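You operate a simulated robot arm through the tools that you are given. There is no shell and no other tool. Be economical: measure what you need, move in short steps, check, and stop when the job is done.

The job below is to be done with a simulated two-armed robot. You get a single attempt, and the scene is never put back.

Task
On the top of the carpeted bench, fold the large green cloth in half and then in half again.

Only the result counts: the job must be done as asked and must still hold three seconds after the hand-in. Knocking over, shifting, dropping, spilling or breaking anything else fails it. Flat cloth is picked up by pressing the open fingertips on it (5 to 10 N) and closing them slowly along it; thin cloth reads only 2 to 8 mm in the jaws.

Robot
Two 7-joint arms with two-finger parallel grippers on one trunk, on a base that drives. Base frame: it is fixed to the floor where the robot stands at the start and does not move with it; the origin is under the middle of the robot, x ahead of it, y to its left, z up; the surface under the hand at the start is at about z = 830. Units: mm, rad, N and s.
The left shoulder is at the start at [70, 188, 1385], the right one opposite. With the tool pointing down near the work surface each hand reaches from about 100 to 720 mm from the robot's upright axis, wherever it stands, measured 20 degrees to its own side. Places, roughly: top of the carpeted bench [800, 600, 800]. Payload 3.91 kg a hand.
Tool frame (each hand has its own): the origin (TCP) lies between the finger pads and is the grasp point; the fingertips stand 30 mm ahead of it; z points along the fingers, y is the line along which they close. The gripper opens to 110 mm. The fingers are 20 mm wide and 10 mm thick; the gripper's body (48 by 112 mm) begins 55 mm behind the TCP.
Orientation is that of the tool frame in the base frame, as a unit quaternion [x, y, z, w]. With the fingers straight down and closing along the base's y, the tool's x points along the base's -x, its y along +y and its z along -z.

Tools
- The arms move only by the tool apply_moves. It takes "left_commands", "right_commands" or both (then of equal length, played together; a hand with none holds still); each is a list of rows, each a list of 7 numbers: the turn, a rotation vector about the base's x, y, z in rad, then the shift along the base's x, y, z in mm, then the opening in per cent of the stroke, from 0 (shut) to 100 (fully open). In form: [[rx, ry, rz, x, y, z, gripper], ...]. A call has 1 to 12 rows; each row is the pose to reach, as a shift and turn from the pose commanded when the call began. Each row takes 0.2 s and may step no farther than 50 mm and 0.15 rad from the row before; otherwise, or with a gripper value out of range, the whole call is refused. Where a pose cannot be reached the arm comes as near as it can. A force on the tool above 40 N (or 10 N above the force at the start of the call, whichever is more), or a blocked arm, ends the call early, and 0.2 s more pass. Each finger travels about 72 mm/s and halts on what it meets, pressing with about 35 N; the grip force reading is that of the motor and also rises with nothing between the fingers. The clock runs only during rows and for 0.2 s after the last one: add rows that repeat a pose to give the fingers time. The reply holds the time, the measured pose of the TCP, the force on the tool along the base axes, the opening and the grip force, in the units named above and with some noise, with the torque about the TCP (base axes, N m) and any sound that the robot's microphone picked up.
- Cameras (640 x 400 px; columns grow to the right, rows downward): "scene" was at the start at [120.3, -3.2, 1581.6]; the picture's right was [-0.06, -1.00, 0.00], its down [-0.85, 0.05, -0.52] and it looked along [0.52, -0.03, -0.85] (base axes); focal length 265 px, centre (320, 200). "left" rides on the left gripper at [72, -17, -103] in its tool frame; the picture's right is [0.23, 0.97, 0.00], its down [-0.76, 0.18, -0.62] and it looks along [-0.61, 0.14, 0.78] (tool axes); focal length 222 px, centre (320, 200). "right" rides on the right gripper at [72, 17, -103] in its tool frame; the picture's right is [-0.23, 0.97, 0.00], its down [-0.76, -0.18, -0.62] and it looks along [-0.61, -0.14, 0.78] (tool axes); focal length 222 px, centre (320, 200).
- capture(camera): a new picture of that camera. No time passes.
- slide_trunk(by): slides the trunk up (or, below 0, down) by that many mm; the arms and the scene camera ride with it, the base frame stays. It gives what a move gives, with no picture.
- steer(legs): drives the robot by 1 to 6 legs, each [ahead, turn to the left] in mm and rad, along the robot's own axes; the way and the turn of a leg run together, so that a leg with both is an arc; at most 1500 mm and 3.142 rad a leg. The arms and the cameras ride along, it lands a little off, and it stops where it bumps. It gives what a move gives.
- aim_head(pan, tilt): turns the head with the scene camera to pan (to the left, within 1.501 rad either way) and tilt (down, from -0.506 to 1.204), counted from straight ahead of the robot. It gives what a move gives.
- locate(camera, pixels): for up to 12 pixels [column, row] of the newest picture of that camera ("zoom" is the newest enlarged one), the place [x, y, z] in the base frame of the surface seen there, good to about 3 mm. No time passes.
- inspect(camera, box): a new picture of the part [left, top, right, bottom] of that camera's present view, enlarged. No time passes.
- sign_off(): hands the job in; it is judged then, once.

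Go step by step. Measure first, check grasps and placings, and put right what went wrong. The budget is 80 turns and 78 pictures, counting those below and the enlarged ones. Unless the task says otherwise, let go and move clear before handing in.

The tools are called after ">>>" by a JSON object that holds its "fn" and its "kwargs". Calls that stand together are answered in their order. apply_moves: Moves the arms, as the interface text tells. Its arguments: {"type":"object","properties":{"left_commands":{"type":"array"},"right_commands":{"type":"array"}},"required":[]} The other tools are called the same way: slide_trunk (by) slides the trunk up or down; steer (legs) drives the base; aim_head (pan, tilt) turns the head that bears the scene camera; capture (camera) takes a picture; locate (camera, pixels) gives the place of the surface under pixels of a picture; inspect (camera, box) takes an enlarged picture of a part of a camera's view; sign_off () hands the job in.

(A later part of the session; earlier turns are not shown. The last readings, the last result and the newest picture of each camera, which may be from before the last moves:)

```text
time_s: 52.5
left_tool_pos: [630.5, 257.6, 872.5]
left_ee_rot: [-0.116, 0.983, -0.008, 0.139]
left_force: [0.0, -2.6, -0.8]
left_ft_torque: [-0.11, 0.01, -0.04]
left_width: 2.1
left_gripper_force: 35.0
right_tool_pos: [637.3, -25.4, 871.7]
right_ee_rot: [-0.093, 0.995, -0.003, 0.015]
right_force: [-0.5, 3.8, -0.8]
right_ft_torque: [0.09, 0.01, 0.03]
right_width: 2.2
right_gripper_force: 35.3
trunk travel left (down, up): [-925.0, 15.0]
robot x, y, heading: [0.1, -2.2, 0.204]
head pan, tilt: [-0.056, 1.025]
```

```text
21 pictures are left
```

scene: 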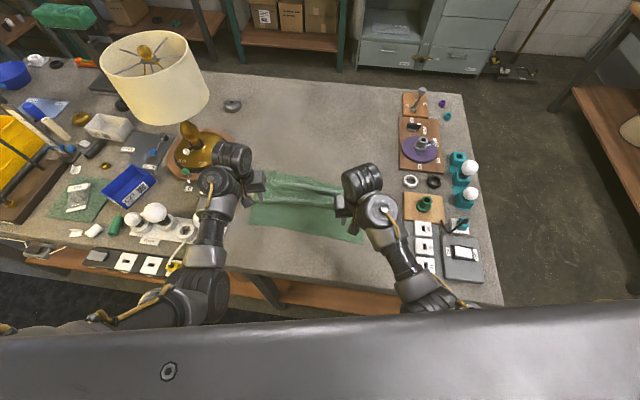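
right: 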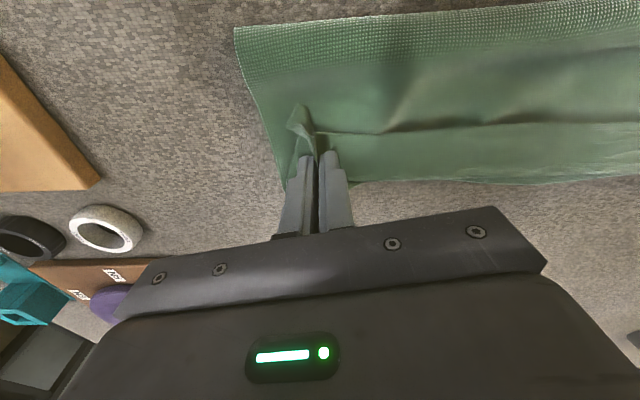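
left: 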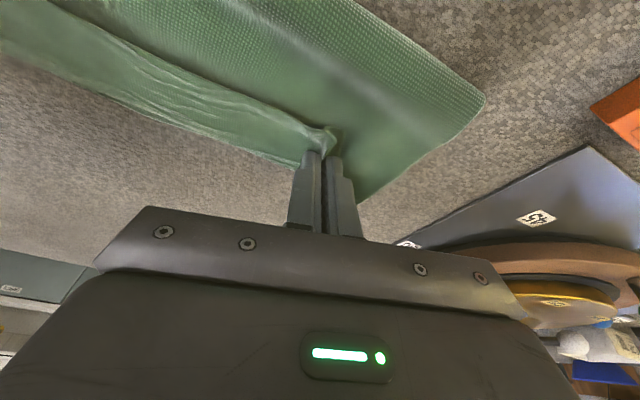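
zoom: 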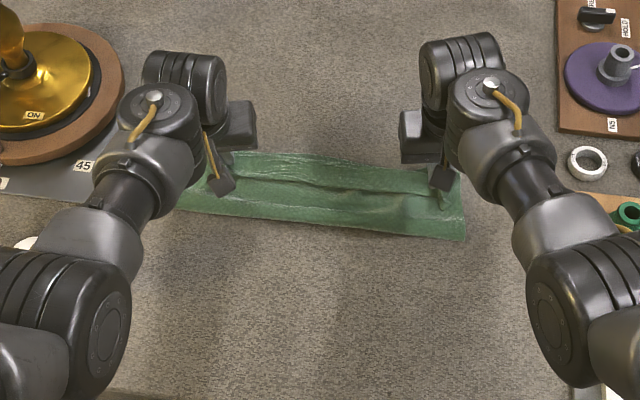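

The strip is now about half width. The grip edge seems to have folded back on top (the ridge line near (330,130) in the right view). I'll release, lift, and look.

>>> {"fn": "apply_moves", "kwargs": {"left_commands": [[0, 0, 0, 0, 0, -4, 0], [0, 0, 0, 0, 0, -4, 10], [0, 0, 0, 0, 0, -4, 20], [0, 0, 0, 0, 0, 10, 20], [0, 0, 0, 0, 0, 30, 20], [0, 0, 0, 0, 0, 60, 20], [0, 0, 0, 0, 0, 60, 20]], "right_commands": [[0, 0, 0, 0, 0, -4, 0], [0, 0, 0, 0, 0, -4, 10], [0, 0, 0, 0, 0, -4, 20], [0, 0, 0, 0, 0, 10, 20], [0, 0, 0, 0, 0, 30, 20], [0, 0, 0, 0, 0, 60, 20], [0, 0, 0, 0, 0, 60, 20]]}}

>>> {"fn": "capture", "kwargs": {"camera": "right"}}

>>> {"fn": "capture", "kwargs": {"camera": "left"}}

```text
time_s: 54.1
left_tool_pos: [631.5, 256.9, 931.7]
left_ee_rot: [-0.116, 0.983, -0.009, 0.138]
left_force: [0.6, 0.8, -0.2]
left_ft_torque: [-0.02, -0.01, 0.0]
left_width: 22.1
left_gripper_force: 0.0
right_tool_pos: [639.8, -25.6, 931.9]
right_ee_rot: [-0.095, 0.995, -0.004, 0.015]
right_force: [-0.2, 0.3, -0.3]
right_ft_torque: [0.01, 0.01, -0.01]
right_width: 21.9
right_gripper_force: 0.0
trunk travel left (down, up): [-925.0, 15.0]
robot x, y, heading: [2.5, -0.4, 0.201]
head pan, tilt: [-0.056, 1.025]
```

```text
20 pictures are left
```

right: 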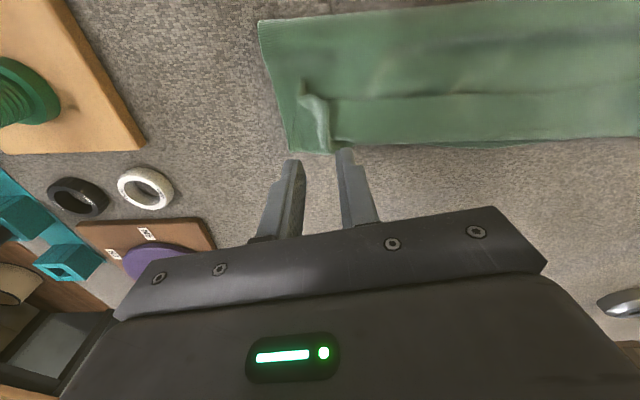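

```text
19 pictures are left
```

left: 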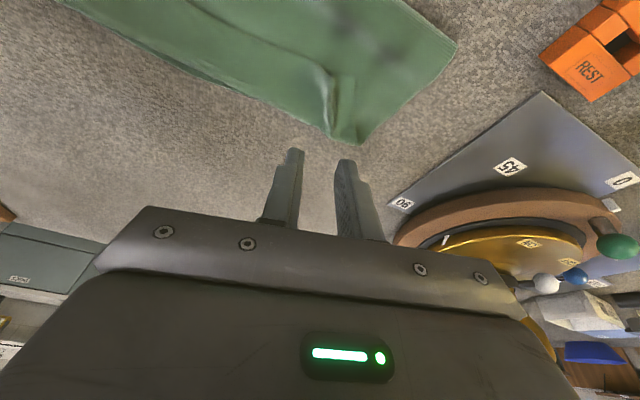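

Both hands are clear. I'll look closely at the strip from above to judge its width and the edge flap.

>>> {"fn": "inspect", "kwargs": {"camera": "right", "box": [240, 0, 640, 170]}}

>>> {"fn": "locate", "kwargs": {"camera": "right", "pixels": [[263, 24], [288, 148], [400, 141], [560, 137], [400, 15], [560, 5], [320, 100], [450, 95], [600, 95], [450, 110]]}}

>>> {"fn": "locate", "kwargs": {"camera": "left", "pixels": [[454, 45], [400, 5], [335, 140], [240, 88], [130, 30], [365, 138], [325, 85]]}}

```text
1.60 times, centred on (440, 85) of right
```

zoom: 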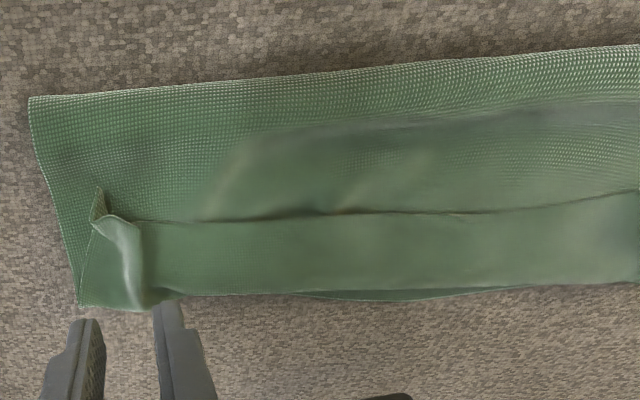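

```text
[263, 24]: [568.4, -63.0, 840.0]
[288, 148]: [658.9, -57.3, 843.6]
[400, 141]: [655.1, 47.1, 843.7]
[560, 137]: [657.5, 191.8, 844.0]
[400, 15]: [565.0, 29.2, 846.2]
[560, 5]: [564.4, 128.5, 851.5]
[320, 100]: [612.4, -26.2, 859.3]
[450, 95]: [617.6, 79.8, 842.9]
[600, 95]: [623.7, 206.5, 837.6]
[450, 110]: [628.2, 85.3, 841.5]
```

```text
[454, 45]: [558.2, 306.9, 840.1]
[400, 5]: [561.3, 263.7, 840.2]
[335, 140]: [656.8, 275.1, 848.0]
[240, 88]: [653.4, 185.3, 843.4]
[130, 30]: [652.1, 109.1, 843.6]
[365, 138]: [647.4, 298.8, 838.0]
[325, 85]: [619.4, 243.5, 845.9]
```

The strip is only about 92 mm wide (x 565–657) because the slack low arc dragged the crease and left about 40 mm of the edge folded back on top. The puckers still stand where I let go (z up to 859), so I'll re-grip them at the same spots.

>>> {"fn": "apply_moves", "kwargs": {"left_commands": [[0, 0, 0, 0, 0, -30, 25], [0, 0, 0, 0, 0, -55, 25], [0, 0, 0, 0, 0, -65, 25], [0, 0, 0, 0, 0, -66, 18], [0, 0, 0, 0, 0, -66, 10], [0, 0, 0, 0, 0, -66, 4], [0, 0, 0, 0, 0, -66, 0], [0, 0, 0, 0, 0, -66, 0]], "right_commands": [[0, 0, 0, 0, 0, -30, 25], [0, 0, 0, -2, 0, -55, 25], [0, 0, 0, -3, 0, -65, 25], [0, 0, 0, -3, 0, -66, 18], [0, 0, 0, -3, 0, -66, 10], [0, 0, 0, -3, 0, -66, 4], [0, 0, 0, -3, 0, -66, 0], [0, 0, 0, -3, 0, -66, 0]]}}

>>> {"fn": "capture", "kwargs": {"camera": "right"}}

>>> {"fn": "capture", "kwargs": {"camera": "left"}}

```text
time_s: 55.9
left_tool_pos: [630.2, 258.7, 865.6]
left_ee_rot: [-0.116, 0.983, -0.008, 0.14]
left_force: [-0.5, -1.3, 1.1]
left_ft_torque: [0.02, -0.01, -0.02]
left_width: 1.9
left_gripper_force: 34.9
right_tool_pos: [634.9, -25.6, 866.0]
right_ee_rot: [-0.095, 0.995, -0.003, 0.016]
right_force: [0.5, 1.3, 0.2]
right_ft_torque: [0.08, 0.0, 0.02]
right_width: 2.3
right_gripper_force: 34.9
trunk travel left (down, up): [-925.0, 15.0]
robot x, y, heading: [-0.5, 1.4, 0.203]
head pan, tilt: [-0.056, 1.025]
```

```text
17 pictures are left
```

right: 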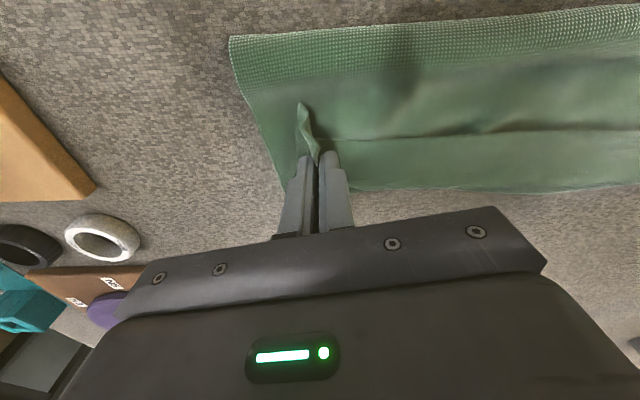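

```text
16 pictures are left
```

left: 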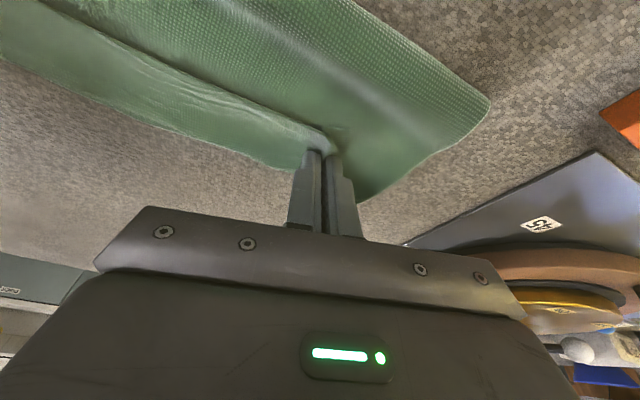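

Both re-grips hold (1.9 and 2.3 mm). I'll unfold back over to the near side and stretch the cloth flat as before.

>>> {"fn": "apply_moves", "kwargs": {"left_commands": [[0, 0.04, 0, -8, 0, 30, 0], [0, 0.08, 0, -28, 0, 55, 0], [0, 0.14, 0, -58, 0, 70, 0], [0, 0.2, 0, -92, 0, 75, 0], [0, 0.24, 0, -126, 0, 72, 0], [0, 0.24, 0, -158, 0, 58, 0], [0, 0.24, 0, -184, 0, 38, 0], [0, 0.24, 0, -202, 0, 15, 0], [0, 0.24, 0, -211, 0, 2, 0], [0, 0.24, 0, -214, 0, 1, 0], [0, 0.24, 0, -214, 0, 1, 0]], "right_commands": [[0, 0, 0, -8, 0, 30, 0], [0, 0, 0, -28, 0, 55, 0], [0, 0, 0, -58, 0, 70, 0], [0, 0, 0, -92, 0, 75, 0], [0, 0, 0, -126, 0, 72, 0], [0, 0, 0, -158, 0, 58, 0], [0, 0, 0, -184, 0, 38, 0], [0, 0, 0, -203, 0, 15, 0], [0, 0, 0, -213, 0, 3, 0], [0, 0, 0, -217, 0, 2, 0], [0, 0, 0, -217, 0, 2, 0]]}}

>>> {"fn": "inspect", "kwargs": {"camera": "scene", "box": [190, 140, 430, 290]}}

```text
time_s: 58.3
left_tool_pos: [415.1, 258.3, 867.1]
left_ee_rot: [-0.116, 0.993, 0.005, 0.02]
left_force: [0.1, -1.6, -0.4]
left_ft_torque: [-0.1, -0.03, 0.06]
left_width: 2.2
left_gripper_force: 35.3
right_tool_pos: [417.0, -25.3, 868.6]
right_ee_rot: [-0.093, 0.996, -0.003, 0.015]
right_force: [-0.4, 2.3, 0.4]
right_ft_torque: [0.01, 0.0, 0.0]
right_width: 2.4
right_gripper_force: 35.6
trunk travel left (down, up): [-925.0, 15.0]
robot x, y, heading: [1.3, -1.7, 0.198]
head pan, tilt: [-0.056, 1.025]
```

```text
2.67 times, centred on (310, 215) of scene
```

zoom: 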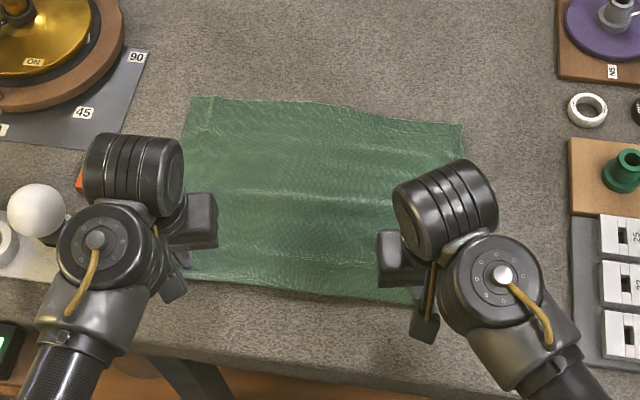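

>>> {"fn": "locate", "kwargs": {"camera": "zoom", "pixels": [[193, 99], [250, 101], [320, 107], [400, 121], [460, 126], [185, 140], [460, 160], [200, 278], [300, 292], [360, 299], [320, 200], [320, 240]]}}

```text
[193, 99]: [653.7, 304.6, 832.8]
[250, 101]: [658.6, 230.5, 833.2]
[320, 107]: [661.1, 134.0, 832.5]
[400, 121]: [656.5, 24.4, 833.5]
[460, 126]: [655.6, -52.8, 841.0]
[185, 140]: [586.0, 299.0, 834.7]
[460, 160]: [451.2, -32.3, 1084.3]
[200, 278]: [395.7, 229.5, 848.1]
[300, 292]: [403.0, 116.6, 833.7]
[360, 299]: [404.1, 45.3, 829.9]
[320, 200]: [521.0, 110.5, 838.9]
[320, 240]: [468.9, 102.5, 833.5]
```

The cloth is flat with the far edge at x≈657 and about 15 mm of slack. I'll tug 12 mm more, then fold along a full-height taut arc around x=522, with a slight tilt of the fingertips towards the robot. First half now.

>>> {"fn": "apply_moves", "kwargs": {"left_commands": [[0, 0, 0, -6, 0, 0, 0], [0, 0, 0, -12, 0, 0, 0], [0, 0.02, 0, -5, 0, 30, 0], [0, 0.05, 0, 9, 0, 58, 0], [0, 0.08, 0, 31, 0, 82, 0], [0, 0.1, 0, 59, 0, 100, 0], [0, 0.1, 0, 91, 0, 109, 0], [0, 0.1, 0, 91, 0, 109, 0]], "right_commands": [[0, 0, 0, -6, 0, 0, 0], [0, 0, 0, -12, 0, 0, 0], [0, 0.02, 0, -7, 0, 30, 0], [0, 0.05, 0, 7, 0, 58, 0], [0, 0.08, 0, 29, 0, 82, 0], [0, 0.1, 0, 57, 0, 100, 0], [0, 0.1, 0, 89, 0, 109, 0], [0, 0.1, 0, 89, 0, 109, 0]]}}

>>> {"fn": "inspect", "kwargs": {"camera": "scene", "box": [190, 130, 430, 280]}}

```text
time_s: 59.5
left_tool_pos: [440.1, 257.5, 938.6]
left_ee_rot: [-0.12, 0.993, 0.008, -0.006]
left_force: [8.0, -10.5, -10.1]
left_ft_torque: [1.48, 0.12, 0.97]
left_width: 1.8
left_gripper_force: 34.9
right_tool_pos: [436.0, -24.8, 939.7]
right_ee_rot: [-0.094, 0.995, 0.0, -0.018]
right_force: [0.4, 1.7, -0.5]
right_ft_torque: [0.03, 0.03, 0.0]
right_width: 2.4
right_gripper_force: 34.5
trunk travel left (down, up): [-925.0, 15.0]
robot x, y, heading: [-0.0, -1.1, 0.2]
head pan, tilt: [-0.056, 1.025]
stopped in row 5 (left hand): the force on the tool passed its limit at 108 N (the readings are from after the stop); the commanded pose is now the measured one
```

```text
2.67 times, centred on (310, 205) of scene
```

zoom: 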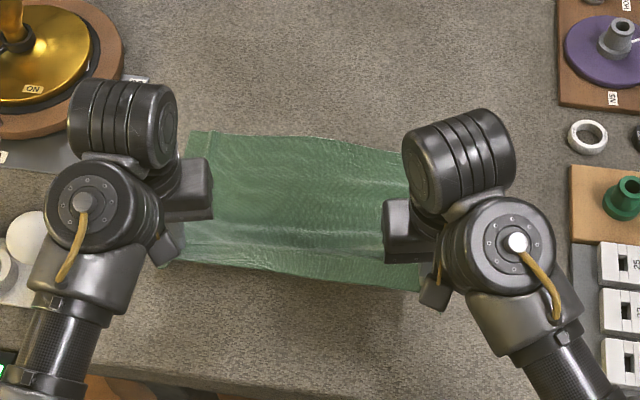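

The left hand jammed on its forearm again when high and close in. I'll carry on forward at a lower height and rise to the taut height only once past x≈520.

>>> {"fn": "apply_moves", "kwargs": {"left_commands": [[0, -0.03, 0, 12, 0, -8, 0], [0, -0.06, 0, 38, 0, -10, 0], [0, -0.06, 0, 66, 0, -8, 0], [0, -0.06, 0, 90, 0, 2, 0], [0, -0.06, 0, 105, 0, 16, 0], [0, -0.06, 0, 112, 0, 28, 0], [0, -0.06, 0, 112, 0, 28, 0]], "right_commands": [[0, 0, 0, 14, 0, -8, 0], [0, 0, 0, 40, 0, -10, 0], [0, 0, 0, 69, 0, -8, 0], [0, 0, 0, 93, 0, 2, 0], [0, 0, 0, 108, 0, 16, 0], [0, 0, 0, 115, 0, 28, 0], [0, 0, 0, 115, 0, 28, 0]]}}

>>> {"fn": "inspect", "kwargs": {"camera": "scene", "box": [190, 120, 430, 270]}}

```text
time_s: 60.8
left_tool_pos: [547.5, 258.6, 958.8]
left_ee_rot: [-0.119, 0.993, 0.005, 0.025]
left_force: [-0.2, -1.6, -1.1]
left_ft_torque: [-0.06, -0.03, 0.01]
left_width: 2.1
left_gripper_force: 35.2
right_tool_pos: [549.5, -23.6, 959.2]
right_ee_rot: [-0.092, 0.996, 0.001, -0.013]
right_force: [-0.3, 10.9, -9.3]
right_ft_torque: [-1.23, -0.75, -0.8]
right_width: 2.3
right_gripper_force: 35.5
trunk travel left (down, up): [-925.0, 15.0]
robot x, y, heading: [-0.1, -0.2, 0.197]
head pan, tilt: [-0.056, 1.025]
stopped in row 6 (right hand): the force on the tool passed its limit at 61 N (the readings are from after the stop); the commanded pose is now the measured one
```

```text
2.67 times, centred on (310, 195) of scene
```

zoom: 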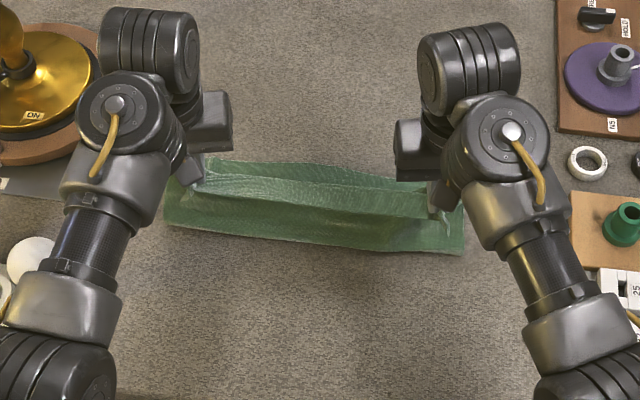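

The right hand now touches its own forearm at z≈959, so that is the height limit here. I'll check where the crease lies.

>>> {"fn": "locate", "kwargs": {"camera": "zoom", "pixels": [[180, 228], [250, 235], [330, 245], [400, 250], [462, 253], [240, 162], [320, 172], [380, 178], [300, 215]]}}

```text
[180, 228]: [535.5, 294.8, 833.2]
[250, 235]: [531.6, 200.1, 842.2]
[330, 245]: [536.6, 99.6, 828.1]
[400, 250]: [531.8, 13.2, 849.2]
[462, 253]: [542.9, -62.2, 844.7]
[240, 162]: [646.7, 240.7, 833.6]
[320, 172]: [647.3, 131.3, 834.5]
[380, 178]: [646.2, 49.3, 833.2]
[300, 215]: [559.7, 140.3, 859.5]
```

The crease is at x≈533 and the far edge at x≈648, which is close to what I want. I'll go out taut past the far edge, lower, then draw back about 18 mm so the edge flap trails outward.

>>> {"fn": "apply_moves", "kwargs": {"left_commands": [[0, 0, 0, 15, 0, -5, 0], [0, -0.04, 0, 42, 0, -12, 0], [0, -0.08, 0, 68, 0, -26, 0], [0, -0.12, 0, 88, 0, -46, 0], [0, -0.16, 0, 98, 0, -68, 0], [0, -0.18, 0, 101, 0, -88, 0], [0, -0.18, 0, 101, 0, -88, 0]], "right_commands": [[0, 0, 0, 15, 0, -5, 0], [0, 0, 0, 42, 0, -12, 0], [0, 0, 0, 68, 0, -26, 0], [0, 0, 0, 88, 0, -46, 0], [0, 0, 0, 100, 0, -68, 0], [0, 0, 0, 105, 0, -88, 0], [0, 0, 0, 105, 0, -88, 0]]}}

>>> {"fn": "inspect", "kwargs": {"camera": "right", "box": [200, 0, 640, 220]}}

```text
time_s: 62.4
left_tool_pos: [648.9, 260.0, 871.0]
left_ee_rot: [-0.119, 0.986, -0.005, 0.115]
left_force: [-0.6, -1.2, -0.8]
left_ft_torque: [-0.01, -0.01, -0.01]
left_width: 2.1
left_gripper_force: 34.8
right_tool_pos: [651.5, -22.3, 870.0]
right_ee_rot: [-0.092, 0.996, 0.002, -0.013]
right_force: [-0.9, 1.3, -0.2]
right_ft_torque: [0.01, 0.03, -0.01]
right_width: 2.5
right_gripper_force: 35.1
trunk travel left (down, up): [-925.0, 15.0]
robot x, y, heading: [-1.5, -0.3, 0.197]
head pan, tilt: [-0.056, 1.025]
```

```text
1.45 times, centred on (420, 110) of right
```

zoom: 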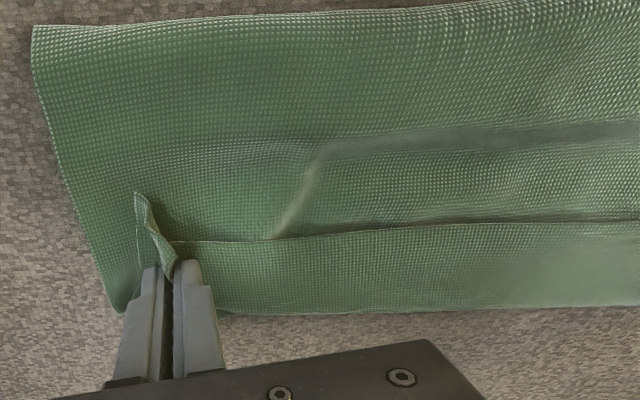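

The flap is still folded back on top. I'll measure the strip now.

>>> {"fn": "locate", "kwargs": {"camera": "zoom", "pixels": [[36, 30], [200, 20], [400, 8], [120, 308], [300, 312], [500, 305], [300, 237], [500, 225], [400, 100], [600, 218]]}}

```text
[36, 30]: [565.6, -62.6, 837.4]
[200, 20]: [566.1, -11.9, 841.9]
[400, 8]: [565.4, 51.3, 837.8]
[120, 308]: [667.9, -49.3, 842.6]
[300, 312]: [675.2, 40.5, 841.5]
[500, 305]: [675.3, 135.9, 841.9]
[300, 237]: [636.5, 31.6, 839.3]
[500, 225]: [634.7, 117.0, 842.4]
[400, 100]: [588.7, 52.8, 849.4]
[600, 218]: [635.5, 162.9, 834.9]
```

The crease was pulled out to x=565 and the folded-back band spans 636–675. I'll lift, move back so the crease rolls towards the robot, and set down nearer (x≈590); then the flap can be flipped outward.

>>> {"fn": "apply_moves", "kwargs": {"left_commands": [[0, 0.05, 0, -15, 0, 25, 0], [0, 0.1, 0, -40, 0, 45, 0], [0, 0.14, 0, -70, 0, 58, 0], [0, 0.17, 0, -100, 0, 58, 0], [0, 0.17, 0, -118, 0, 50, 0], [0, 0.17, 0, -118, 0, 40, 0], [0, 0.17, 0, -105, 0, 30, 0], [0, 0.17, 0, -85, 0, 18, 0], [0, 0.17, 0, -62, 0, 6, 0], [0, 0.17, 0, -60, 0, -3, 0], [0, 0.17, 0, -60, 0, -3, 0]], "right_commands": [[0, 0, 0, -15, 0, 25, 0], [0, 0, 0, -40, 0, 45, 0], [0, 0, 0, -70, 0, 58, 0], [0, 0, 0, -100, 0, 58, 0], [0, 0, 0, -118, 0, 50, 0], [0, 0, 0, -118, 0, 40, 0], [0, 0, 0, -105, 0, 30, 0], [0, 0, 0, -85, 0, 18, 0], [0, 0, 0, -62, 0, 6, 0], [0, 0, 0, -60, 0, -3, 0], [0, 0, 0, -60, 0, -3, 0]]}}

>>> {"fn": "inspect", "kwargs": {"camera": "scene", "box": [190, 120, 430, 270]}}

```text
time_s: 64.8
left_tool_pos: [587.7, 259.5, 867.5]
left_ee_rot: [-0.12, 0.992, 0.004, 0.029]
left_force: [-0.6, -1.3, 1.0]
left_ft_torque: [-0.04, 0.0, -0.01]
left_width: 2.1
left_gripper_force: 35.6
right_tool_pos: [593.4, -23.5, 868.2]
right_ee_rot: [-0.093, 0.996, 0.001, -0.014]
right_force: [-1.3, 1.8, 1.4]
right_ft_torque: [0.06, -0.01, 0.01]
right_width: 2.1
right_gripper_force: 34.7
trunk travel left (down, up): [-925.0, 15.0]
robot x, y, heading: [-1.5, 0.1, 0.197]
head pan, tilt: [-0.056, 1.025]
```

```text
2.67 times, centred on (310, 195) of scene
```

zoom: 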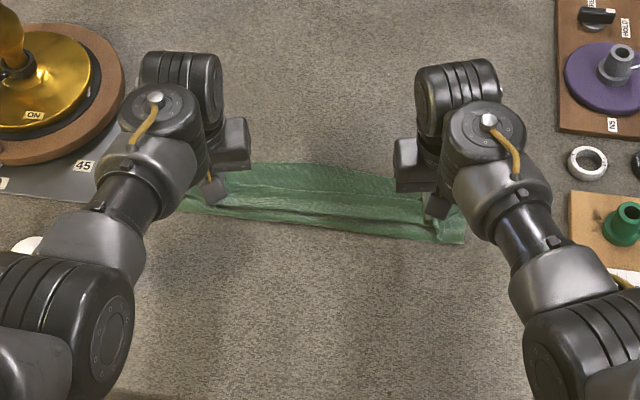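

The crease has come back nearer, with the far edge showing beyond the hands. I'll release, lift, and look at the layers.

>>> {"fn": "apply_moves", "kwargs": {"left_commands": [[0, 0, 0, 0, 0, 0, 8], [0, 0, 0, 0, 0, 0, 18], [0, 0, 0, 0, 0, 15, 18], [0, 0, 0, 0, 0, 40, 18], [0, 0, 0, 0, 0, 60, 10], [0, 0, 0, 0, 0, 60, 0]], "right_commands": [[0, 0, 0, 0, 0, 0, 8], [0, 0, 0, 0, 0, 0, 18], [0, 0, 0, 0, 0, 15, 18], [0, 0, 0, 0, 0, 40, 18], [0, 0, 0, 0, 0, 60, 10], [0, 0, 0, 0, 0, 60, 0]]}}

>>> {"fn": "inspect", "kwargs": {"camera": "right", "box": [200, 0, 640, 240]}}

```text
time_s: 66.2
left_tool_pos: [587.8, 259.2, 927.2]
left_ee_rot: [-0.119, 0.992, 0.004, 0.03]
left_force: [0.7, 0.3, -0.1]
left_ft_torque: [0.02, -0.01, 0.01]
left_width: 0.0
left_gripper_force: 34.9
right_tool_pos: [593.4, -22.8, 929.4]
right_ee_rot: [-0.092, 0.996, 0.002, -0.015]
right_force: [-0.7, 0.1, -0.3]
right_ft_torque: [-0.01, 0.02, -0.01]
right_width: 0.2
right_gripper_force: 34.9
trunk travel left (down, up): [-925.0, 15.0]
robot x, y, heading: [-1.0, -1.7, 0.202]
head pan, tilt: [-0.056, 1.025]
```

```text
1.45 times, centred on (420, 120) of right
```

zoom: 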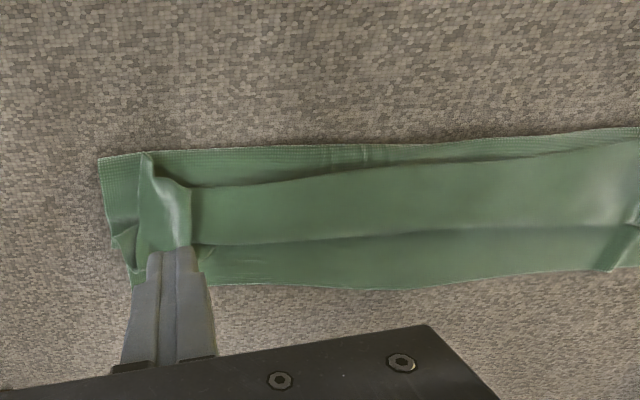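

>>> {"fn": "locate", "kwargs": {"camera": "zoom", "pixels": [[104, 160], [250, 150], [400, 147], [550, 138], [300, 180], [420, 165], [300, 242], [450, 232], [300, 284], [450, 283], [150, 165], [140, 280]]}}

```text
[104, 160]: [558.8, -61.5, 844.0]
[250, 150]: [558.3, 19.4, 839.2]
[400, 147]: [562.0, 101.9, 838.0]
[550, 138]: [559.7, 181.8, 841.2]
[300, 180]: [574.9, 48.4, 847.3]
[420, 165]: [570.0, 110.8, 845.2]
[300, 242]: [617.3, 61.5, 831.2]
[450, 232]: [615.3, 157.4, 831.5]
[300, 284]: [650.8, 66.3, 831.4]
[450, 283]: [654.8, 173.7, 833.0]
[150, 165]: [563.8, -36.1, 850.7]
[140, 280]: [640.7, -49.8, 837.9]
```

The layers have a hidden wrinkle: the bend runs about 20 mm past the fingers, so landing at x=638 dragged the crease. The right landing is about x=600. I'll re-grip the puckers, unfold flat, and do it again with that landing.

>>> {"fn": "apply_moves", "kwargs": {"left_commands": [[0, 0, 0, 0, 0, 0, 15], [0, 0, 0, 0, 0, -25, 25], [0, 0, 0, 0, 0, -50, 25], [0, 0, 0, 0, 0, -61, 25], [0, 0, 0, 0, 0, -62, 18], [0, 0, 0, 0, 0, -62, 10], [0, 0, 0, 0, 0, -62, 4], [0, 0, 0, 0, 0, -62, 0], [0, 0, 0, 0, 0, -62, 0]], "right_commands": [[0, 0, 0, 0, 0, 0, 15], [0, 0, 0, 0, 0, -25, 25], [0, 0, 0, 0, 0, -50, 25], [0, 0, 0, 0, 0, -61, 25], [0, 0, 0, 0, 0, -63, 18], [0, 0, 0, 0, 0, -63, 10], [0, 0, 0, 0, 0, -63, 4], [0, 0, 0, 0, 0, -63, 0], [0, 0, 0, 0, 0, -63, 0]]}}

>>> {"fn": "apply_moves", "kwargs": {"left_commands": [[0, 0, 0, -5, 0, 30, 0], [0, 0, 0, -20, 0, 55, 0], [0, 0, 0, -45, 0, 68, 0], [0, 0, 0, -75, 0, 68, 0], [0, 0, 0, -105, 0, 60, 0], [0, 0, 0, -132, 0, 44, 0], [0, 0, 0, -154, 0, 24, 0], [0, 0, 0, -168, 0, 8, 0], [0, 0, 0, -176, 0, 2, 0], [0, 0, 0, -184, 0, 1, 0], [0, 0, 0, -184, 0, 1, 0]], "right_commands": [[0, 0, 0, -5, 0, 30, 0], [0, 0, 0, -20, 0, 55, 0], [0, 0, 0, -45, 0, 68, 0], [0, 0, 0, -75, 0, 68, 0], [0, 0, 0, -105, 0, 60, 0], [0, 0, 0, -135, 0, 44, 0], [0, 0, 0, -158, 0, 24, 0], [0, 0, 0, -172, 0, 8, 0], [0, 0, 0, -180, 0, 2, 0], [0, 0, 0, -188, 0, 1, 0], [0, 0, 0, -188, 0, 1, 0]]}}

>>> {"fn": "inspect", "kwargs": {"camera": "scene", "box": [190, 140, 430, 290]}}

```text
time_s: 68.2
left_tool_pos: [586.9, 260.1, 864.9]
left_ee_rot: [-0.119, 0.992, 0.004, 0.031]
left_force: [-0.6, -1.9, 3.2]
left_ft_torque: [-0.1, 0.01, 0.04]
left_width: 1.9
left_gripper_force: 34.7
right_tool_pos: [592.7, -22.0, 867.1]
right_ee_rot: [-0.092, 0.996, 0.001, -0.014]
right_force: [-0.6, 2.6, -0.5]
right_ft_torque: [0.1, 0.02, 0.03]
right_width: 2.8
right_gripper_force: 35.4
trunk travel left (down, up): [-925.0, 15.0]
robot x, y, heading: [0.5, -0.9, 0.198]
head pan, tilt: [-0.056, 1.025]
```

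```text
time_s: 70.6
left_tool_pos: [404.6, 259.1, 867.3]
left_ee_rot: [-0.119, 0.992, 0.004, 0.029]
left_force: [0.1, -2.6, 0.7]
left_ft_torque: [-0.1, 0.01, 0.06]
left_width: 2.2
left_gripper_force: 34.8
right_tool_pos: [404.0, -22.6, 865.6]
right_ee_rot: [-0.092, 0.996, 0.001, -0.013]
right_force: [-0.5, 1.8, 1.9]
right_ft_torque: [0.07, 0.02, 0.0]
right_width: 2.6
right_gripper_force: 34.8
trunk travel left (down, up): [-925.0, 15.0]
robot x, y, heading: [-0.1, 0.3, 0.199]
head pan, tilt: [-0.056, 1.025]
```

```text
2.67 times, centred on (310, 215) of scene
```

zoom: 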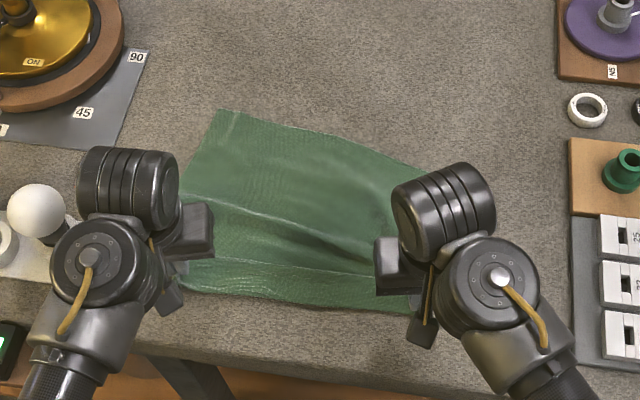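

The far edge is now skewed on the right, so that grip may have caught two layers. I'll measure it.

>>> {"fn": "locate", "kwargs": {"camera": "zoom", "pixels": [[222, 112], [300, 133], [360, 150], [420, 170], [195, 195], [215, 290], [300, 302], [390, 312], [300, 230], [350, 240], [280, 262], [350, 272]]}}

>>> {"fn": "inspect", "kwargs": {"camera": "right", "box": [200, 60, 640, 260]}}

```text
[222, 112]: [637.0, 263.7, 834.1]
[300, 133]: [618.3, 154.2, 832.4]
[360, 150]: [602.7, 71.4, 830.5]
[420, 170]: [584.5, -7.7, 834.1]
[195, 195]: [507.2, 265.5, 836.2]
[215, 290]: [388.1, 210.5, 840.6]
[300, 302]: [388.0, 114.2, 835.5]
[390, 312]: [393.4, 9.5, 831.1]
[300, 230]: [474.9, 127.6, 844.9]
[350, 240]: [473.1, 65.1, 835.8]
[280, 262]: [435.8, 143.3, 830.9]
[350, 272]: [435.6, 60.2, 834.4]
```

```text
1.45 times, centred on (420, 160) of right
```

zoom: 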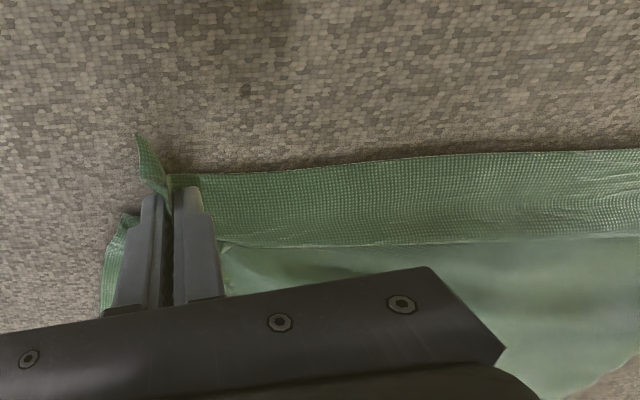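

The right hand pinched two layers, pulling its far corner in to x≈580. The far edge is now well within reach, so I'll release, go to the far corners, and pull from there to flatten before folding towards the robot.

>>> {"fn": "apply_moves", "kwargs": {"left_commands": [[0, 0, 0, 0, 0, 0, 10], [0, 0, 0, 0, 0, 0, 22], [0, 0, 0, 0, 0, 18, 22], [0, 0, 0, 20, 0, 36, 22], [0, 0, 0, 60, -4, 42, 22], [0, 0, 0, 100, -8, 46, 30], [0, 0, 0, 140, -14, 46, 40], [0, 0, 0, 180, -20, 40, 40], [0, 0, 0, 210, -24, 30, 40], [0, 0, 0, 210, -24, 20, 40], [0, 0, 0, 210, -24, 20, 40]], "right_commands": [[0, 0, 0, 0, 0, 0, 10], [0, 0, 0, 0, 0, 0, 22], [0, 0, 0, 0, 0, 18, 22], [0, 0, 0, 20, 0, 36, 22], [0, 0, 0, 55, 0, 42, 22], [0, 0, 0, 90, 0, 46, 30], [0, 0, 0, 125, 0, 46, 40], [0, 0, 0, 150, 0, 40, 40], [0, 0, 0, 150, 0, 30, 40], [0, 0, 0, 150, 0, 22, 40], [0, 0, 0, 150, 0, 22, 40]]}}

>>> {"fn": "capture", "kwargs": {"camera": "right"}}

>>> {"fn": "capture", "kwargs": {"camera": "left"}}

```text
time_s: 73.0
left_tool_pos: [613.0, 234.5, 887.7]
left_ee_rot: [-0.119, 0.992, 0.004, 0.03]
left_force: [0.8, -0.1, 0.5]
left_ft_torque: [0.04, 0.0, 0.02]
left_width: 43.9
left_gripper_force: 0.0
right_tool_pos: [555.0, -23.9, 888.8]
right_ee_rot: [-0.093, 0.996, 0.001, -0.014]
right_force: [0.1, -0.4, 0.1]
right_ft_torque: [-0.03, -0.04, 0.02]
right_width: 43.8
right_gripper_force: 0.0
trunk travel left (down, up): [-925.0, 15.0]
robot x, y, heading: [-3.8, -0.8, 0.197]
head pan, tilt: [-0.056, 1.025]
```

```text
7 pictures are left
```

right: 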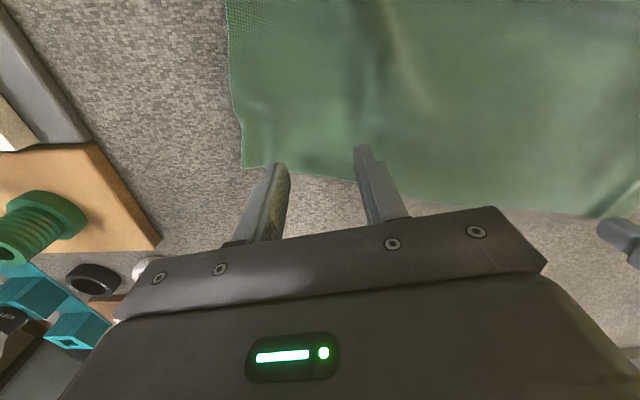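

```text
6 pictures are left
```

left: 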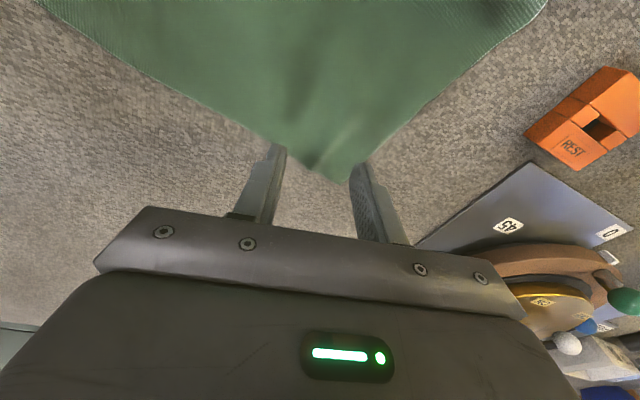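

The left corner lies between the left fingers at (330,182), and the right corner is at (243,166). I'll locate both.

>>> {"fn": "locate", "kwargs": {"camera": "left", "pixels": [[328, 182], [260, 138], [420, 110], [150, 75], [500, 45]]}}

>>> {"fn": "locate", "kwargs": {"camera": "right", "pixels": [[244, 166], [330, 177], [480, 205], [235, 100], [228, 10], [600, 215]]}}

```text
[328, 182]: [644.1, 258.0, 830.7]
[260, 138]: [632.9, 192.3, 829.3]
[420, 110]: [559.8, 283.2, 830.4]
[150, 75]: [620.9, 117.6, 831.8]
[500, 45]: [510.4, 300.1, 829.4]
```

```text
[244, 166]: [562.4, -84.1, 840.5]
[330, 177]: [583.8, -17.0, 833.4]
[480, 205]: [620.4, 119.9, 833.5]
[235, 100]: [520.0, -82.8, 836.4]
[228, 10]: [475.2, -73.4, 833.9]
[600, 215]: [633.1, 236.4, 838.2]
```

The left hand is already in the right spot. I'll shift the right to (545,−50), press both down, and close slowly in one go.

>>> {"fn": "apply_moves", "kwargs": {"left_commands": [[0, 0, 0, 0, 0, -15, 40], [0, 0, 0, 0, 0, -22, 40], [0, 0, 0, 0, 0, -26.2, 40], [0, 0, 0, 0, 0, -26.6, 40], [0, 0, 0, 0, 0, -26.6, 35], [0, 0, 0, 0, 0, -26.6, 30], [0, 0, 0, 0, 0, -26.6, 25], [0, 0, 0, 0, 0, -26.6, 20], [0, 0, 0, 0, 0, -26.6, 15], [0, 0, 0, 0, 0, -26.6, 10], [0, 0, 0, 0, 0, -26.6, 5], [0, 0, 0, 0, 0, -26.6, 0]], "right_commands": [[0, 0, 0, -10, -26, -10, 40], [0, 0, 0, -10, -26, -22, 40], [0, 0, 0, -10, -26, -26.5, 40], [0, 0, 0, -10, -26, -27, 40], [0, 0, 0, -10, -26, -27, 35], [0, 0, 0, -10, -26, -27, 30], [0, 0, 0, -10, -26, -27, 25], [0, 0, 0, -10, -26, -27, 20], [0, 0, 0, -10, -26, -27, 15], [0, 0, 0, -10, -26, -27, 10], [0, 0, 0, -10, -26, -27, 5], [0, 0, 0, -10, -26, -27, 0]]}}

>>> {"fn": "apply_moves", "kwargs": {"left_commands": [[0, 0, 0, 0, 0, 0, 0], [0, 0, 0, 0, 0, 0, 0]], "right_commands": [[0, 0, 0, 0, 0, 0, 0], [0, 0, 0, 0, 0, 0, 0]]}}

```text
time_s: 75.6
left_tool_pos: [613.3, 235.3, 860.9]
left_ee_rot: [-0.119, 0.992, 0.005, 0.031]
left_force: [1.6, 0.3, 17.0]
left_ft_torque: [-0.04, 0.05, 0.05]
left_width: 2.3
left_gripper_force: 35.1
right_tool_pos: [544.0, -50.7, 862.1]
right_ee_rot: [-0.092, 0.996, 0.002, -0.013]
right_force: [0.8, -1.1, -0.4]
right_ft_torque: [-0.02, 0.03, -0.02]
right_width: 0.2
right_gripper_force: 34.7
trunk travel left (down, up): [-925.0, 15.0]
robot x, y, heading: [-2.5, -1.3, 0.2]
head pan, tilt: [-0.056, 1.025]
```

```text
time_s: 76.2
left_tool_pos: [612.5, 235.2, 861.4]
left_ee_rot: [-0.119, 0.992, 0.004, 0.031]
left_force: [2.4, -0.4, 18.4]
left_ft_torque: [-0.03, 0.07, 0.01]
left_width: 2.3
left_gripper_force: 35.0
right_tool_pos: [544.0, -51.3, 862.8]
right_ee_rot: [-0.092, 0.996, 0.002, -0.013]
right_force: [-0.1, 0.3, 0.9]
right_ft_torque: [0.0, 0.02, -0.02]
right_width: 0.1
right_gripper_force: 35.0
trunk travel left (down, up): [-925.0, 15.0]
robot x, y, heading: [0.5, 0.9, 0.202]
head pan, tilt: [-0.056, 1.025]
```

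Left holds (2.3 mm). The right closed without pressing, so I'll repeat it about 1 mm deeper.

>>> {"fn": "apply_moves", "kwargs": {"right_commands": [[0, 0, 0, 2, 2, 6, 20], [0, 0, 0, 2, 2, 6, 40], [0, 0, 0, 2, 2, 2, 40], [0, 0, 0, 2, 2, -0.6, 40], [0, 0, 0, 2, 2, -1.2, 40], [0, 0, 0, 2, 2, -1.2, 34], [0, 0, 0, 2, 2, -1.2, 28], [0, 0, 0, 2, 2, -1.2, 22], [0, 0, 0, 2, 2, -1.2, 16], [0, 0, 0, 2, 2, -1.2, 10], [0, 0, 0, 2, 2, -1.2, 4], [0, 0, 0, 2, 2, -1.2, 0]]}}

>>> {"fn": "apply_moves", "kwargs": {"right_commands": [[0, 0, 0, 0, 0, 0, 0], [0, 0, 0, 0, 0, 0, 0]]}}

```text
time_s: 78.8
left_tool_pos: [612.8, 234.1, 861.4]
left_ee_rot: [-0.12, 0.992, 0.003, 0.032]
left_force: [7.5, -1.5, 16.2]
left_ft_torque: [-0.06, -0.13, 0.03]
left_width: 2.1
left_gripper_force: 35.1
right_tool_pos: [546.0, -47.8, 862.3]
right_ee_rot: [-0.092, 0.996, 0.001, -0.012]
right_force: [-1.4, 2.5, 8.6]
right_ft_torque: [0.1, 0.1, -0.1]
right_width: 2.1
right_gripper_force: 35.3
trunk travel left (down, up): [-925.0, 15.0]
robot x, y, heading: [2.0, -1.0, 0.2]
head pan, tilt: [-0.056, 1.025]
```

```text
time_s: 79.4
left_tool_pos: [613.3, 234.6, 862.2]
left_ee_rot: [-0.119, 0.992, 0.004, 0.031]
left_force: [6.7, -2.9, 16.8]
left_ft_torque: [-0.08, -0.11, 0.05]
left_width: 2.3
left_gripper_force: 34.6
right_tool_pos: [545.9, -47.6, 861.4]
right_ee_rot: [-0.092, 0.996, 0.001, -0.012]
right_force: [-0.3, 3.7, 9.7]
right_ft_torque: [0.12, 0.1, -0.04]
right_width: 2.6
right_gripper_force: 35.3
trunk travel left (down, up): [-925.0, 15.0]
robot x, y, heading: [1.2, -1.0, 0.199]
head pan, tilt: [-0.056, 1.025]
```

Both grips hold now. I'll pull the far edge out to x≈640, squaring it up and flattening the cloth.

>>> {"fn": "apply_moves", "kwargs": {"left_commands": [[0, 0, 0, 0, 2, 8, 0], [0, 0, 0, 4, 6, 10, 0], [0, 0, 0, 8, 10, 10, 0], [0, 0, 0, 13, 15, 10, 0], [0, 0, 0, 18, 20, 10, 0], [0, -0.05, 0, 23, 22, 10, 0], [0, -0.1, 0, 26, 22, 10, 0], [0, -0.1, 0, 26, 22, 10, 0]], "right_commands": [[0, 0, 0, 3, 2, 8, 0], [0, 0, 0, 20, 6, 10, 0], [0, 0, 0, 37, 10, 10, 0], [0, 0, 0, 54, 13, 10, 0], [0, 0, 0, 70, 15, 10, 0], [0, 0, 0, 84, 16, 10, 0], [0, 0, 0, 95, 16, 10, 0], [0, 0, 0, 95, 16, 10, 0]]}}

>>> {"fn": "inspect", "kwargs": {"camera": "scene", "box": [190, 130, 430, 280]}}

```text
time_s: 81.2
left_tool_pos: [636.6, 257.1, 869.3]
left_ee_rot: [-0.119, 0.99, -0.002, 0.079]
left_force: [-0.5, -0.4, -0.5]
left_ft_torque: [0.03, -0.02, 0.0]
left_width: 2.3
left_gripper_force: 34.8
left hand out of reach, approached as far as the arm can: row 4, 5, 6
right_tool_pos: [642.6, -33.0, 870.4]
right_ee_rot: [-0.093, 0.996, 0.001, -0.014]
right_force: [-0.3, 0.9, -0.5]
right_ft_torque: [0.01, 0.05, -0.01]
right_width: 2.0
right_gripper_force: 35.0
trunk travel left (down, up): [-925.0, 15.0]
robot x, y, heading: [2.1, 2.1, 0.203]
head pan, tilt: [-0.056, 1.025]
```

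```text
2.67 times, centred on (310, 205) of scene
```

zoom: 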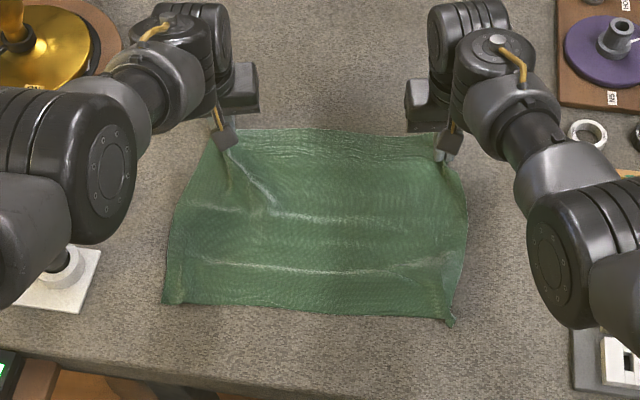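

That flattened it nicely. I'll measure the near edge to set the landing.

>>> {"fn": "locate", "kwargs": {"camera": "zoom", "pixels": [[165, 300], [240, 303], [320, 311], [400, 318], [450, 323], [230, 135], [320, 131], [400, 133], [175, 230], [465, 230]]}}

```text
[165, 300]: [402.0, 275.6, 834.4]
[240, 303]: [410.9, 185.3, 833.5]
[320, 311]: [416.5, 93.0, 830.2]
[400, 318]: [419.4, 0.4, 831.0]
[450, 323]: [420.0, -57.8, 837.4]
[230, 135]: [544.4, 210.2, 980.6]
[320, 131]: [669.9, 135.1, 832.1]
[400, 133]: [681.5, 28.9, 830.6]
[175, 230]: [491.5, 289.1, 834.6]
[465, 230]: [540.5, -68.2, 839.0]
```

Near edge runs from x=402 (left) to 420 (right). I'll sweep the far edge over in a moderate arc, landing at x≈440 (left) and 460 (right) to allow for the bend running past the fingers.

>>> {"fn": "apply_moves", "kwargs": {"left_commands": [[0, 0, 0, -6, 0, 25, 0], [0, 0, 0, -22, 0, 50, 0], [0, 0, 0, -48, -2, 66, 0], [0, 0, 0, -78, -3, 72, 0], [0, 0, 0, -108, -4, 70, 0], [0, 0, 0, -136, -5, 58, 0], [0, 0, 0, -160, -6, 40, 0], [0, 0, 0, -180, -6, 20, 0], [0, 0, 0, -192, -6, 6, 0], [0, 0, 0, -196, -6, 0, 0], [0, 0, 0, -196, -6, 0, 0]], "right_commands": [[0, 0, 0, -6, 0, 25, 0], [0, 0, 0, -20, 0, 50, 0], [0, 0, 0, -44, 0, 66, 0], [0, 0, 0, -72, 0, 72, 0], [0, 0, 0, -100, 0, 70, 0], [0, 0, 0, -126, 0, 58, 0], [0, 0, 0, -150, 2, 40, 0], [0, 0, 0, -168, 3, 20, 0], [0, 0, 0, -179, 3, 6, 0], [0, 0, 0, -182, 3, 0, 0], [0, 0, 0, -182, 3, 0, 0]]}}

>>> {"fn": "inspect", "kwargs": {"camera": "scene", "box": [190, 130, 430, 280]}}

```text
time_s: 83.6
left_tool_pos: [443.5, 248.6, 869.0]
left_ee_rot: [-0.12, 0.99, -0.001, 0.08]
left_force: [0.1, -0.6, 0.6]
left_ft_torque: [-0.01, 0.01, 0.03]
left_width: 2.1
left_gripper_force: 34.9
right_tool_pos: [461.2, -28.1, 871.6]
right_ee_rot: [-0.092, 0.996, 0.0, -0.014]
right_force: [0.2, 0.4, 0.1]
right_ft_torque: [-0.05, -0.01, 0.0]
right_width: 2.0
right_gripper_force: 34.6
trunk travel left (down, up): [-925.0, 15.0]
robot x, y, heading: [0.7, 0.6, 0.195]
head pan, tilt: [-0.056, 1.025]
```

```text
2.67 times, centred on (310, 205) of scene
```

zoom: 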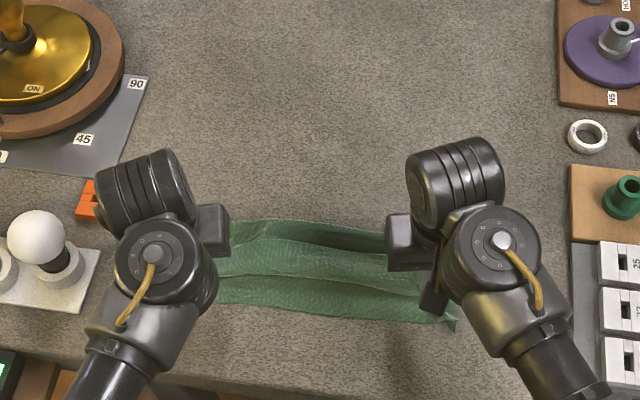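

>>> {"fn": "locate", "kwargs": {"camera": "zoom", "pixels": [[240, 221], [310, 222], [380, 230], [240, 240], [310, 248], [250, 275], [310, 282], [220, 300], [300, 309], [400, 320], [450, 325], [350, 260]]}}

```text
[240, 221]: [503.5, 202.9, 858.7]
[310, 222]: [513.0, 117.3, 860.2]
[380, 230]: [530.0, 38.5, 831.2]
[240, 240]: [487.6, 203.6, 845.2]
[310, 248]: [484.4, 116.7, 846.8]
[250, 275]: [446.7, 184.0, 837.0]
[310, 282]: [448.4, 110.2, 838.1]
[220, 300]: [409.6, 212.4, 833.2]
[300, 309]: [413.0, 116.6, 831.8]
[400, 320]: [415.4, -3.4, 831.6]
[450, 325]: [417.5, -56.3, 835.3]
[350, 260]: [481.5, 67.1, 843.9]
```

The fold now lies with its near edge at 410–417 and the crease at about 525, still puffy. I'll draw the top another 18 mm towards the near edge to take up the slack, release, then move the right hand clear and the left hand above the left end.

>>> {"fn": "apply_moves", "kwargs": {"left_commands": [[0, 0, 0, -8, 0, -2, 0], [0, 0, 0, -16, 0, -3, 0], [0, 0, 0, -16, 0, -3, 10], [0, 0, 0, -16, 0, -3, 22], [0, 0, 0, -16, 0, 15, 22], [0, 0, 0, -6, 2, 34, 22], [0, 0, 0, 10, 4, 45, 30], [0, 0, 0, 28, 8, 45, 40], [0, 0, 0, 28, 12, 35, 40], [0, 0, 0, 28, 12, 25, 40], [0, 0, 0, 28, 12, 25, 40]], "right_commands": [[0, 0, 0, -10, 0, -2, 0], [0, 0, 0, -20, 0, -4, 0], [0, 0, 0, -20, 0, -4, 10], [0, 0, 0, -20, 0, -4, 22], [0, 0, 0, -20, 0, 15, 22], [0, 0, 0, -10, 0, 34, 22], [0, 0, 0, 5, -30, 50, 22], [0, 0, 0, 15, -70, 60, 22], [0, 0, 0, 20, -110, 65, 22], [0, 0, 0, 20, -150, 65, 22], [0, 0, 0, 20, -150, 65, 22]]}}

>>> {"fn": "inspect", "kwargs": {"camera": "scene", "box": [190, 150, 430, 300]}}

```text
time_s: 85.3
left_tool_pos: [463.2, 256.5, 913.9]
left_ee_rot: [-0.119, 0.99, -0.001, 0.078]
left_force: [0.1, -0.1, -0.2]
left_ft_torque: [0.02, 0.02, -0.02]
left_width: 44.2
left_gripper_force: 0.1
right_tool_pos: [474.2, -78.6, 924.6]
right_ee_rot: [-0.082, 0.997, 0.004, -0.01]
right_force: [3.8, 18.9, -19.1]
right_ft_torque: [-2.31, -1.07, -1.52]
right_width: 24.1
right_gripper_force: 0.0
trunk travel left (down, up): [-925.0, 15.0]
robot x, y, heading: [-3.2, 1.4, 0.201]
head pan, tilt: [-0.056, 1.025]
stopped in row 8 (right hand): the force on the tool passed its limit at 105 N (the readings are from after the stop); the commanded pose is now the measured one
```

```text
2.67 times, centred on (310, 225) of scene
```

zoom: 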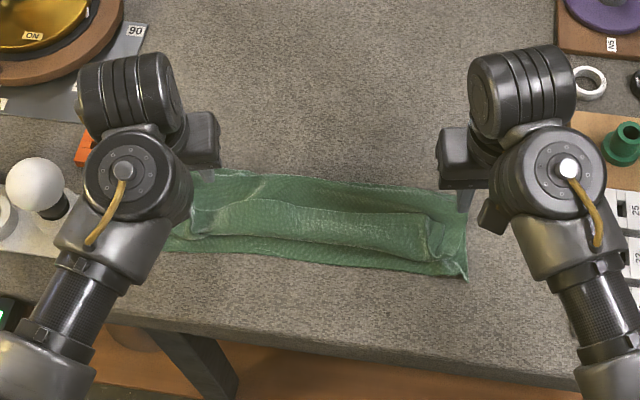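

The right arm touched its own forearm again, so I'll free it forward and park it at about (560,−120). Meanwhile I'll measure the strip's left end.

>>> {"fn": "locate", "kwargs": {"camera": "zoom", "pixels": [[225, 172], [300, 178], [400, 188], [465, 195], [175, 250], [250, 256], [350, 266], [460, 278], [200, 215], [300, 205], [300, 235], [185, 230]]}}

>>> {"fn": "apply_moves", "kwargs": {"right_commands": [[0, 0, 0, 20, 0, -5, 22], [0, 0, 0, 45, -5, -8, 22], [0, 0, 0, 70, -20, -8, 22], [0, 0, 0, 86, -40, -8, 22], [0, 0, 0, 86, -40, -8, 22]]}}

>>> {"fn": "capture", "kwargs": {"camera": "left"}}

```text
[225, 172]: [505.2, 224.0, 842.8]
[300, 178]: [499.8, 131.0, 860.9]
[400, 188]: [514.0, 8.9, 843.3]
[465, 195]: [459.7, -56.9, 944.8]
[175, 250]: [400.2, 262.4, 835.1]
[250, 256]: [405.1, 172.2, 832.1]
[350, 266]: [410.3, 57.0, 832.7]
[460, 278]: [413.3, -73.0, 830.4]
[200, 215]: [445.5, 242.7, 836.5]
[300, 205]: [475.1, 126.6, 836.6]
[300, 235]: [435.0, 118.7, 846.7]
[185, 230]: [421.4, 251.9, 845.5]
```

```text
time_s: 86.5
left_tool_pos: [461.6, 257.5, 913.6]
left_ee_rot: [-0.12, 0.99, -0.002, 0.078]
left_force: [-0.2, -0.5, -0.3]
left_ft_torque: [0.01, -0.02, 0.01]
left_width: 43.9
left_gripper_force: 0.1
right_tool_pos: [559.5, -116.3, 917.4]
right_ee_rot: [-0.084, 0.996, 0.002, -0.01]
right_force: [0.1, 0.5, -0.8]
right_ft_torque: [0.01, 0.01, 0.02]
right_width: 24.3
right_gripper_force: 0.2
trunk travel left (down, up): [-925.0, 15.0]
robot x, y, heading: [-3.1, -0.1, 0.199]
head pan, tilt: [-0.056, 1.025]
```

```text
2 pictures are left
```

left: 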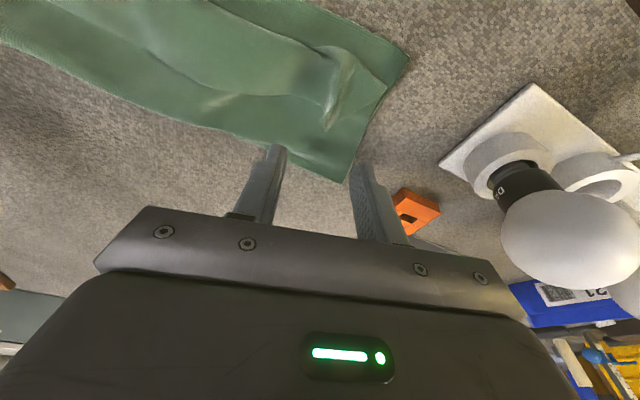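

The left end of the strip shows in the left view: near corner (408,55), crease corner (347,180), with an old pucker at (340,90). One measurement before gripping.

>>> {"fn": "locate", "kwargs": {"camera": "left", "pixels": [[405, 58], [345, 178], [375, 115], [270, 145], [340, 90], [325, 130], [300, 110], [320, 150]]}}

```text
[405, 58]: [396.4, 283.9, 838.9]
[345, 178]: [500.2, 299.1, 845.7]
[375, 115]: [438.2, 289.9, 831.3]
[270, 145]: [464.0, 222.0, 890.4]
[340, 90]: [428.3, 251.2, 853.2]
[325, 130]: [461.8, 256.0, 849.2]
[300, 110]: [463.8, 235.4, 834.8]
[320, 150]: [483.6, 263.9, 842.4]
```

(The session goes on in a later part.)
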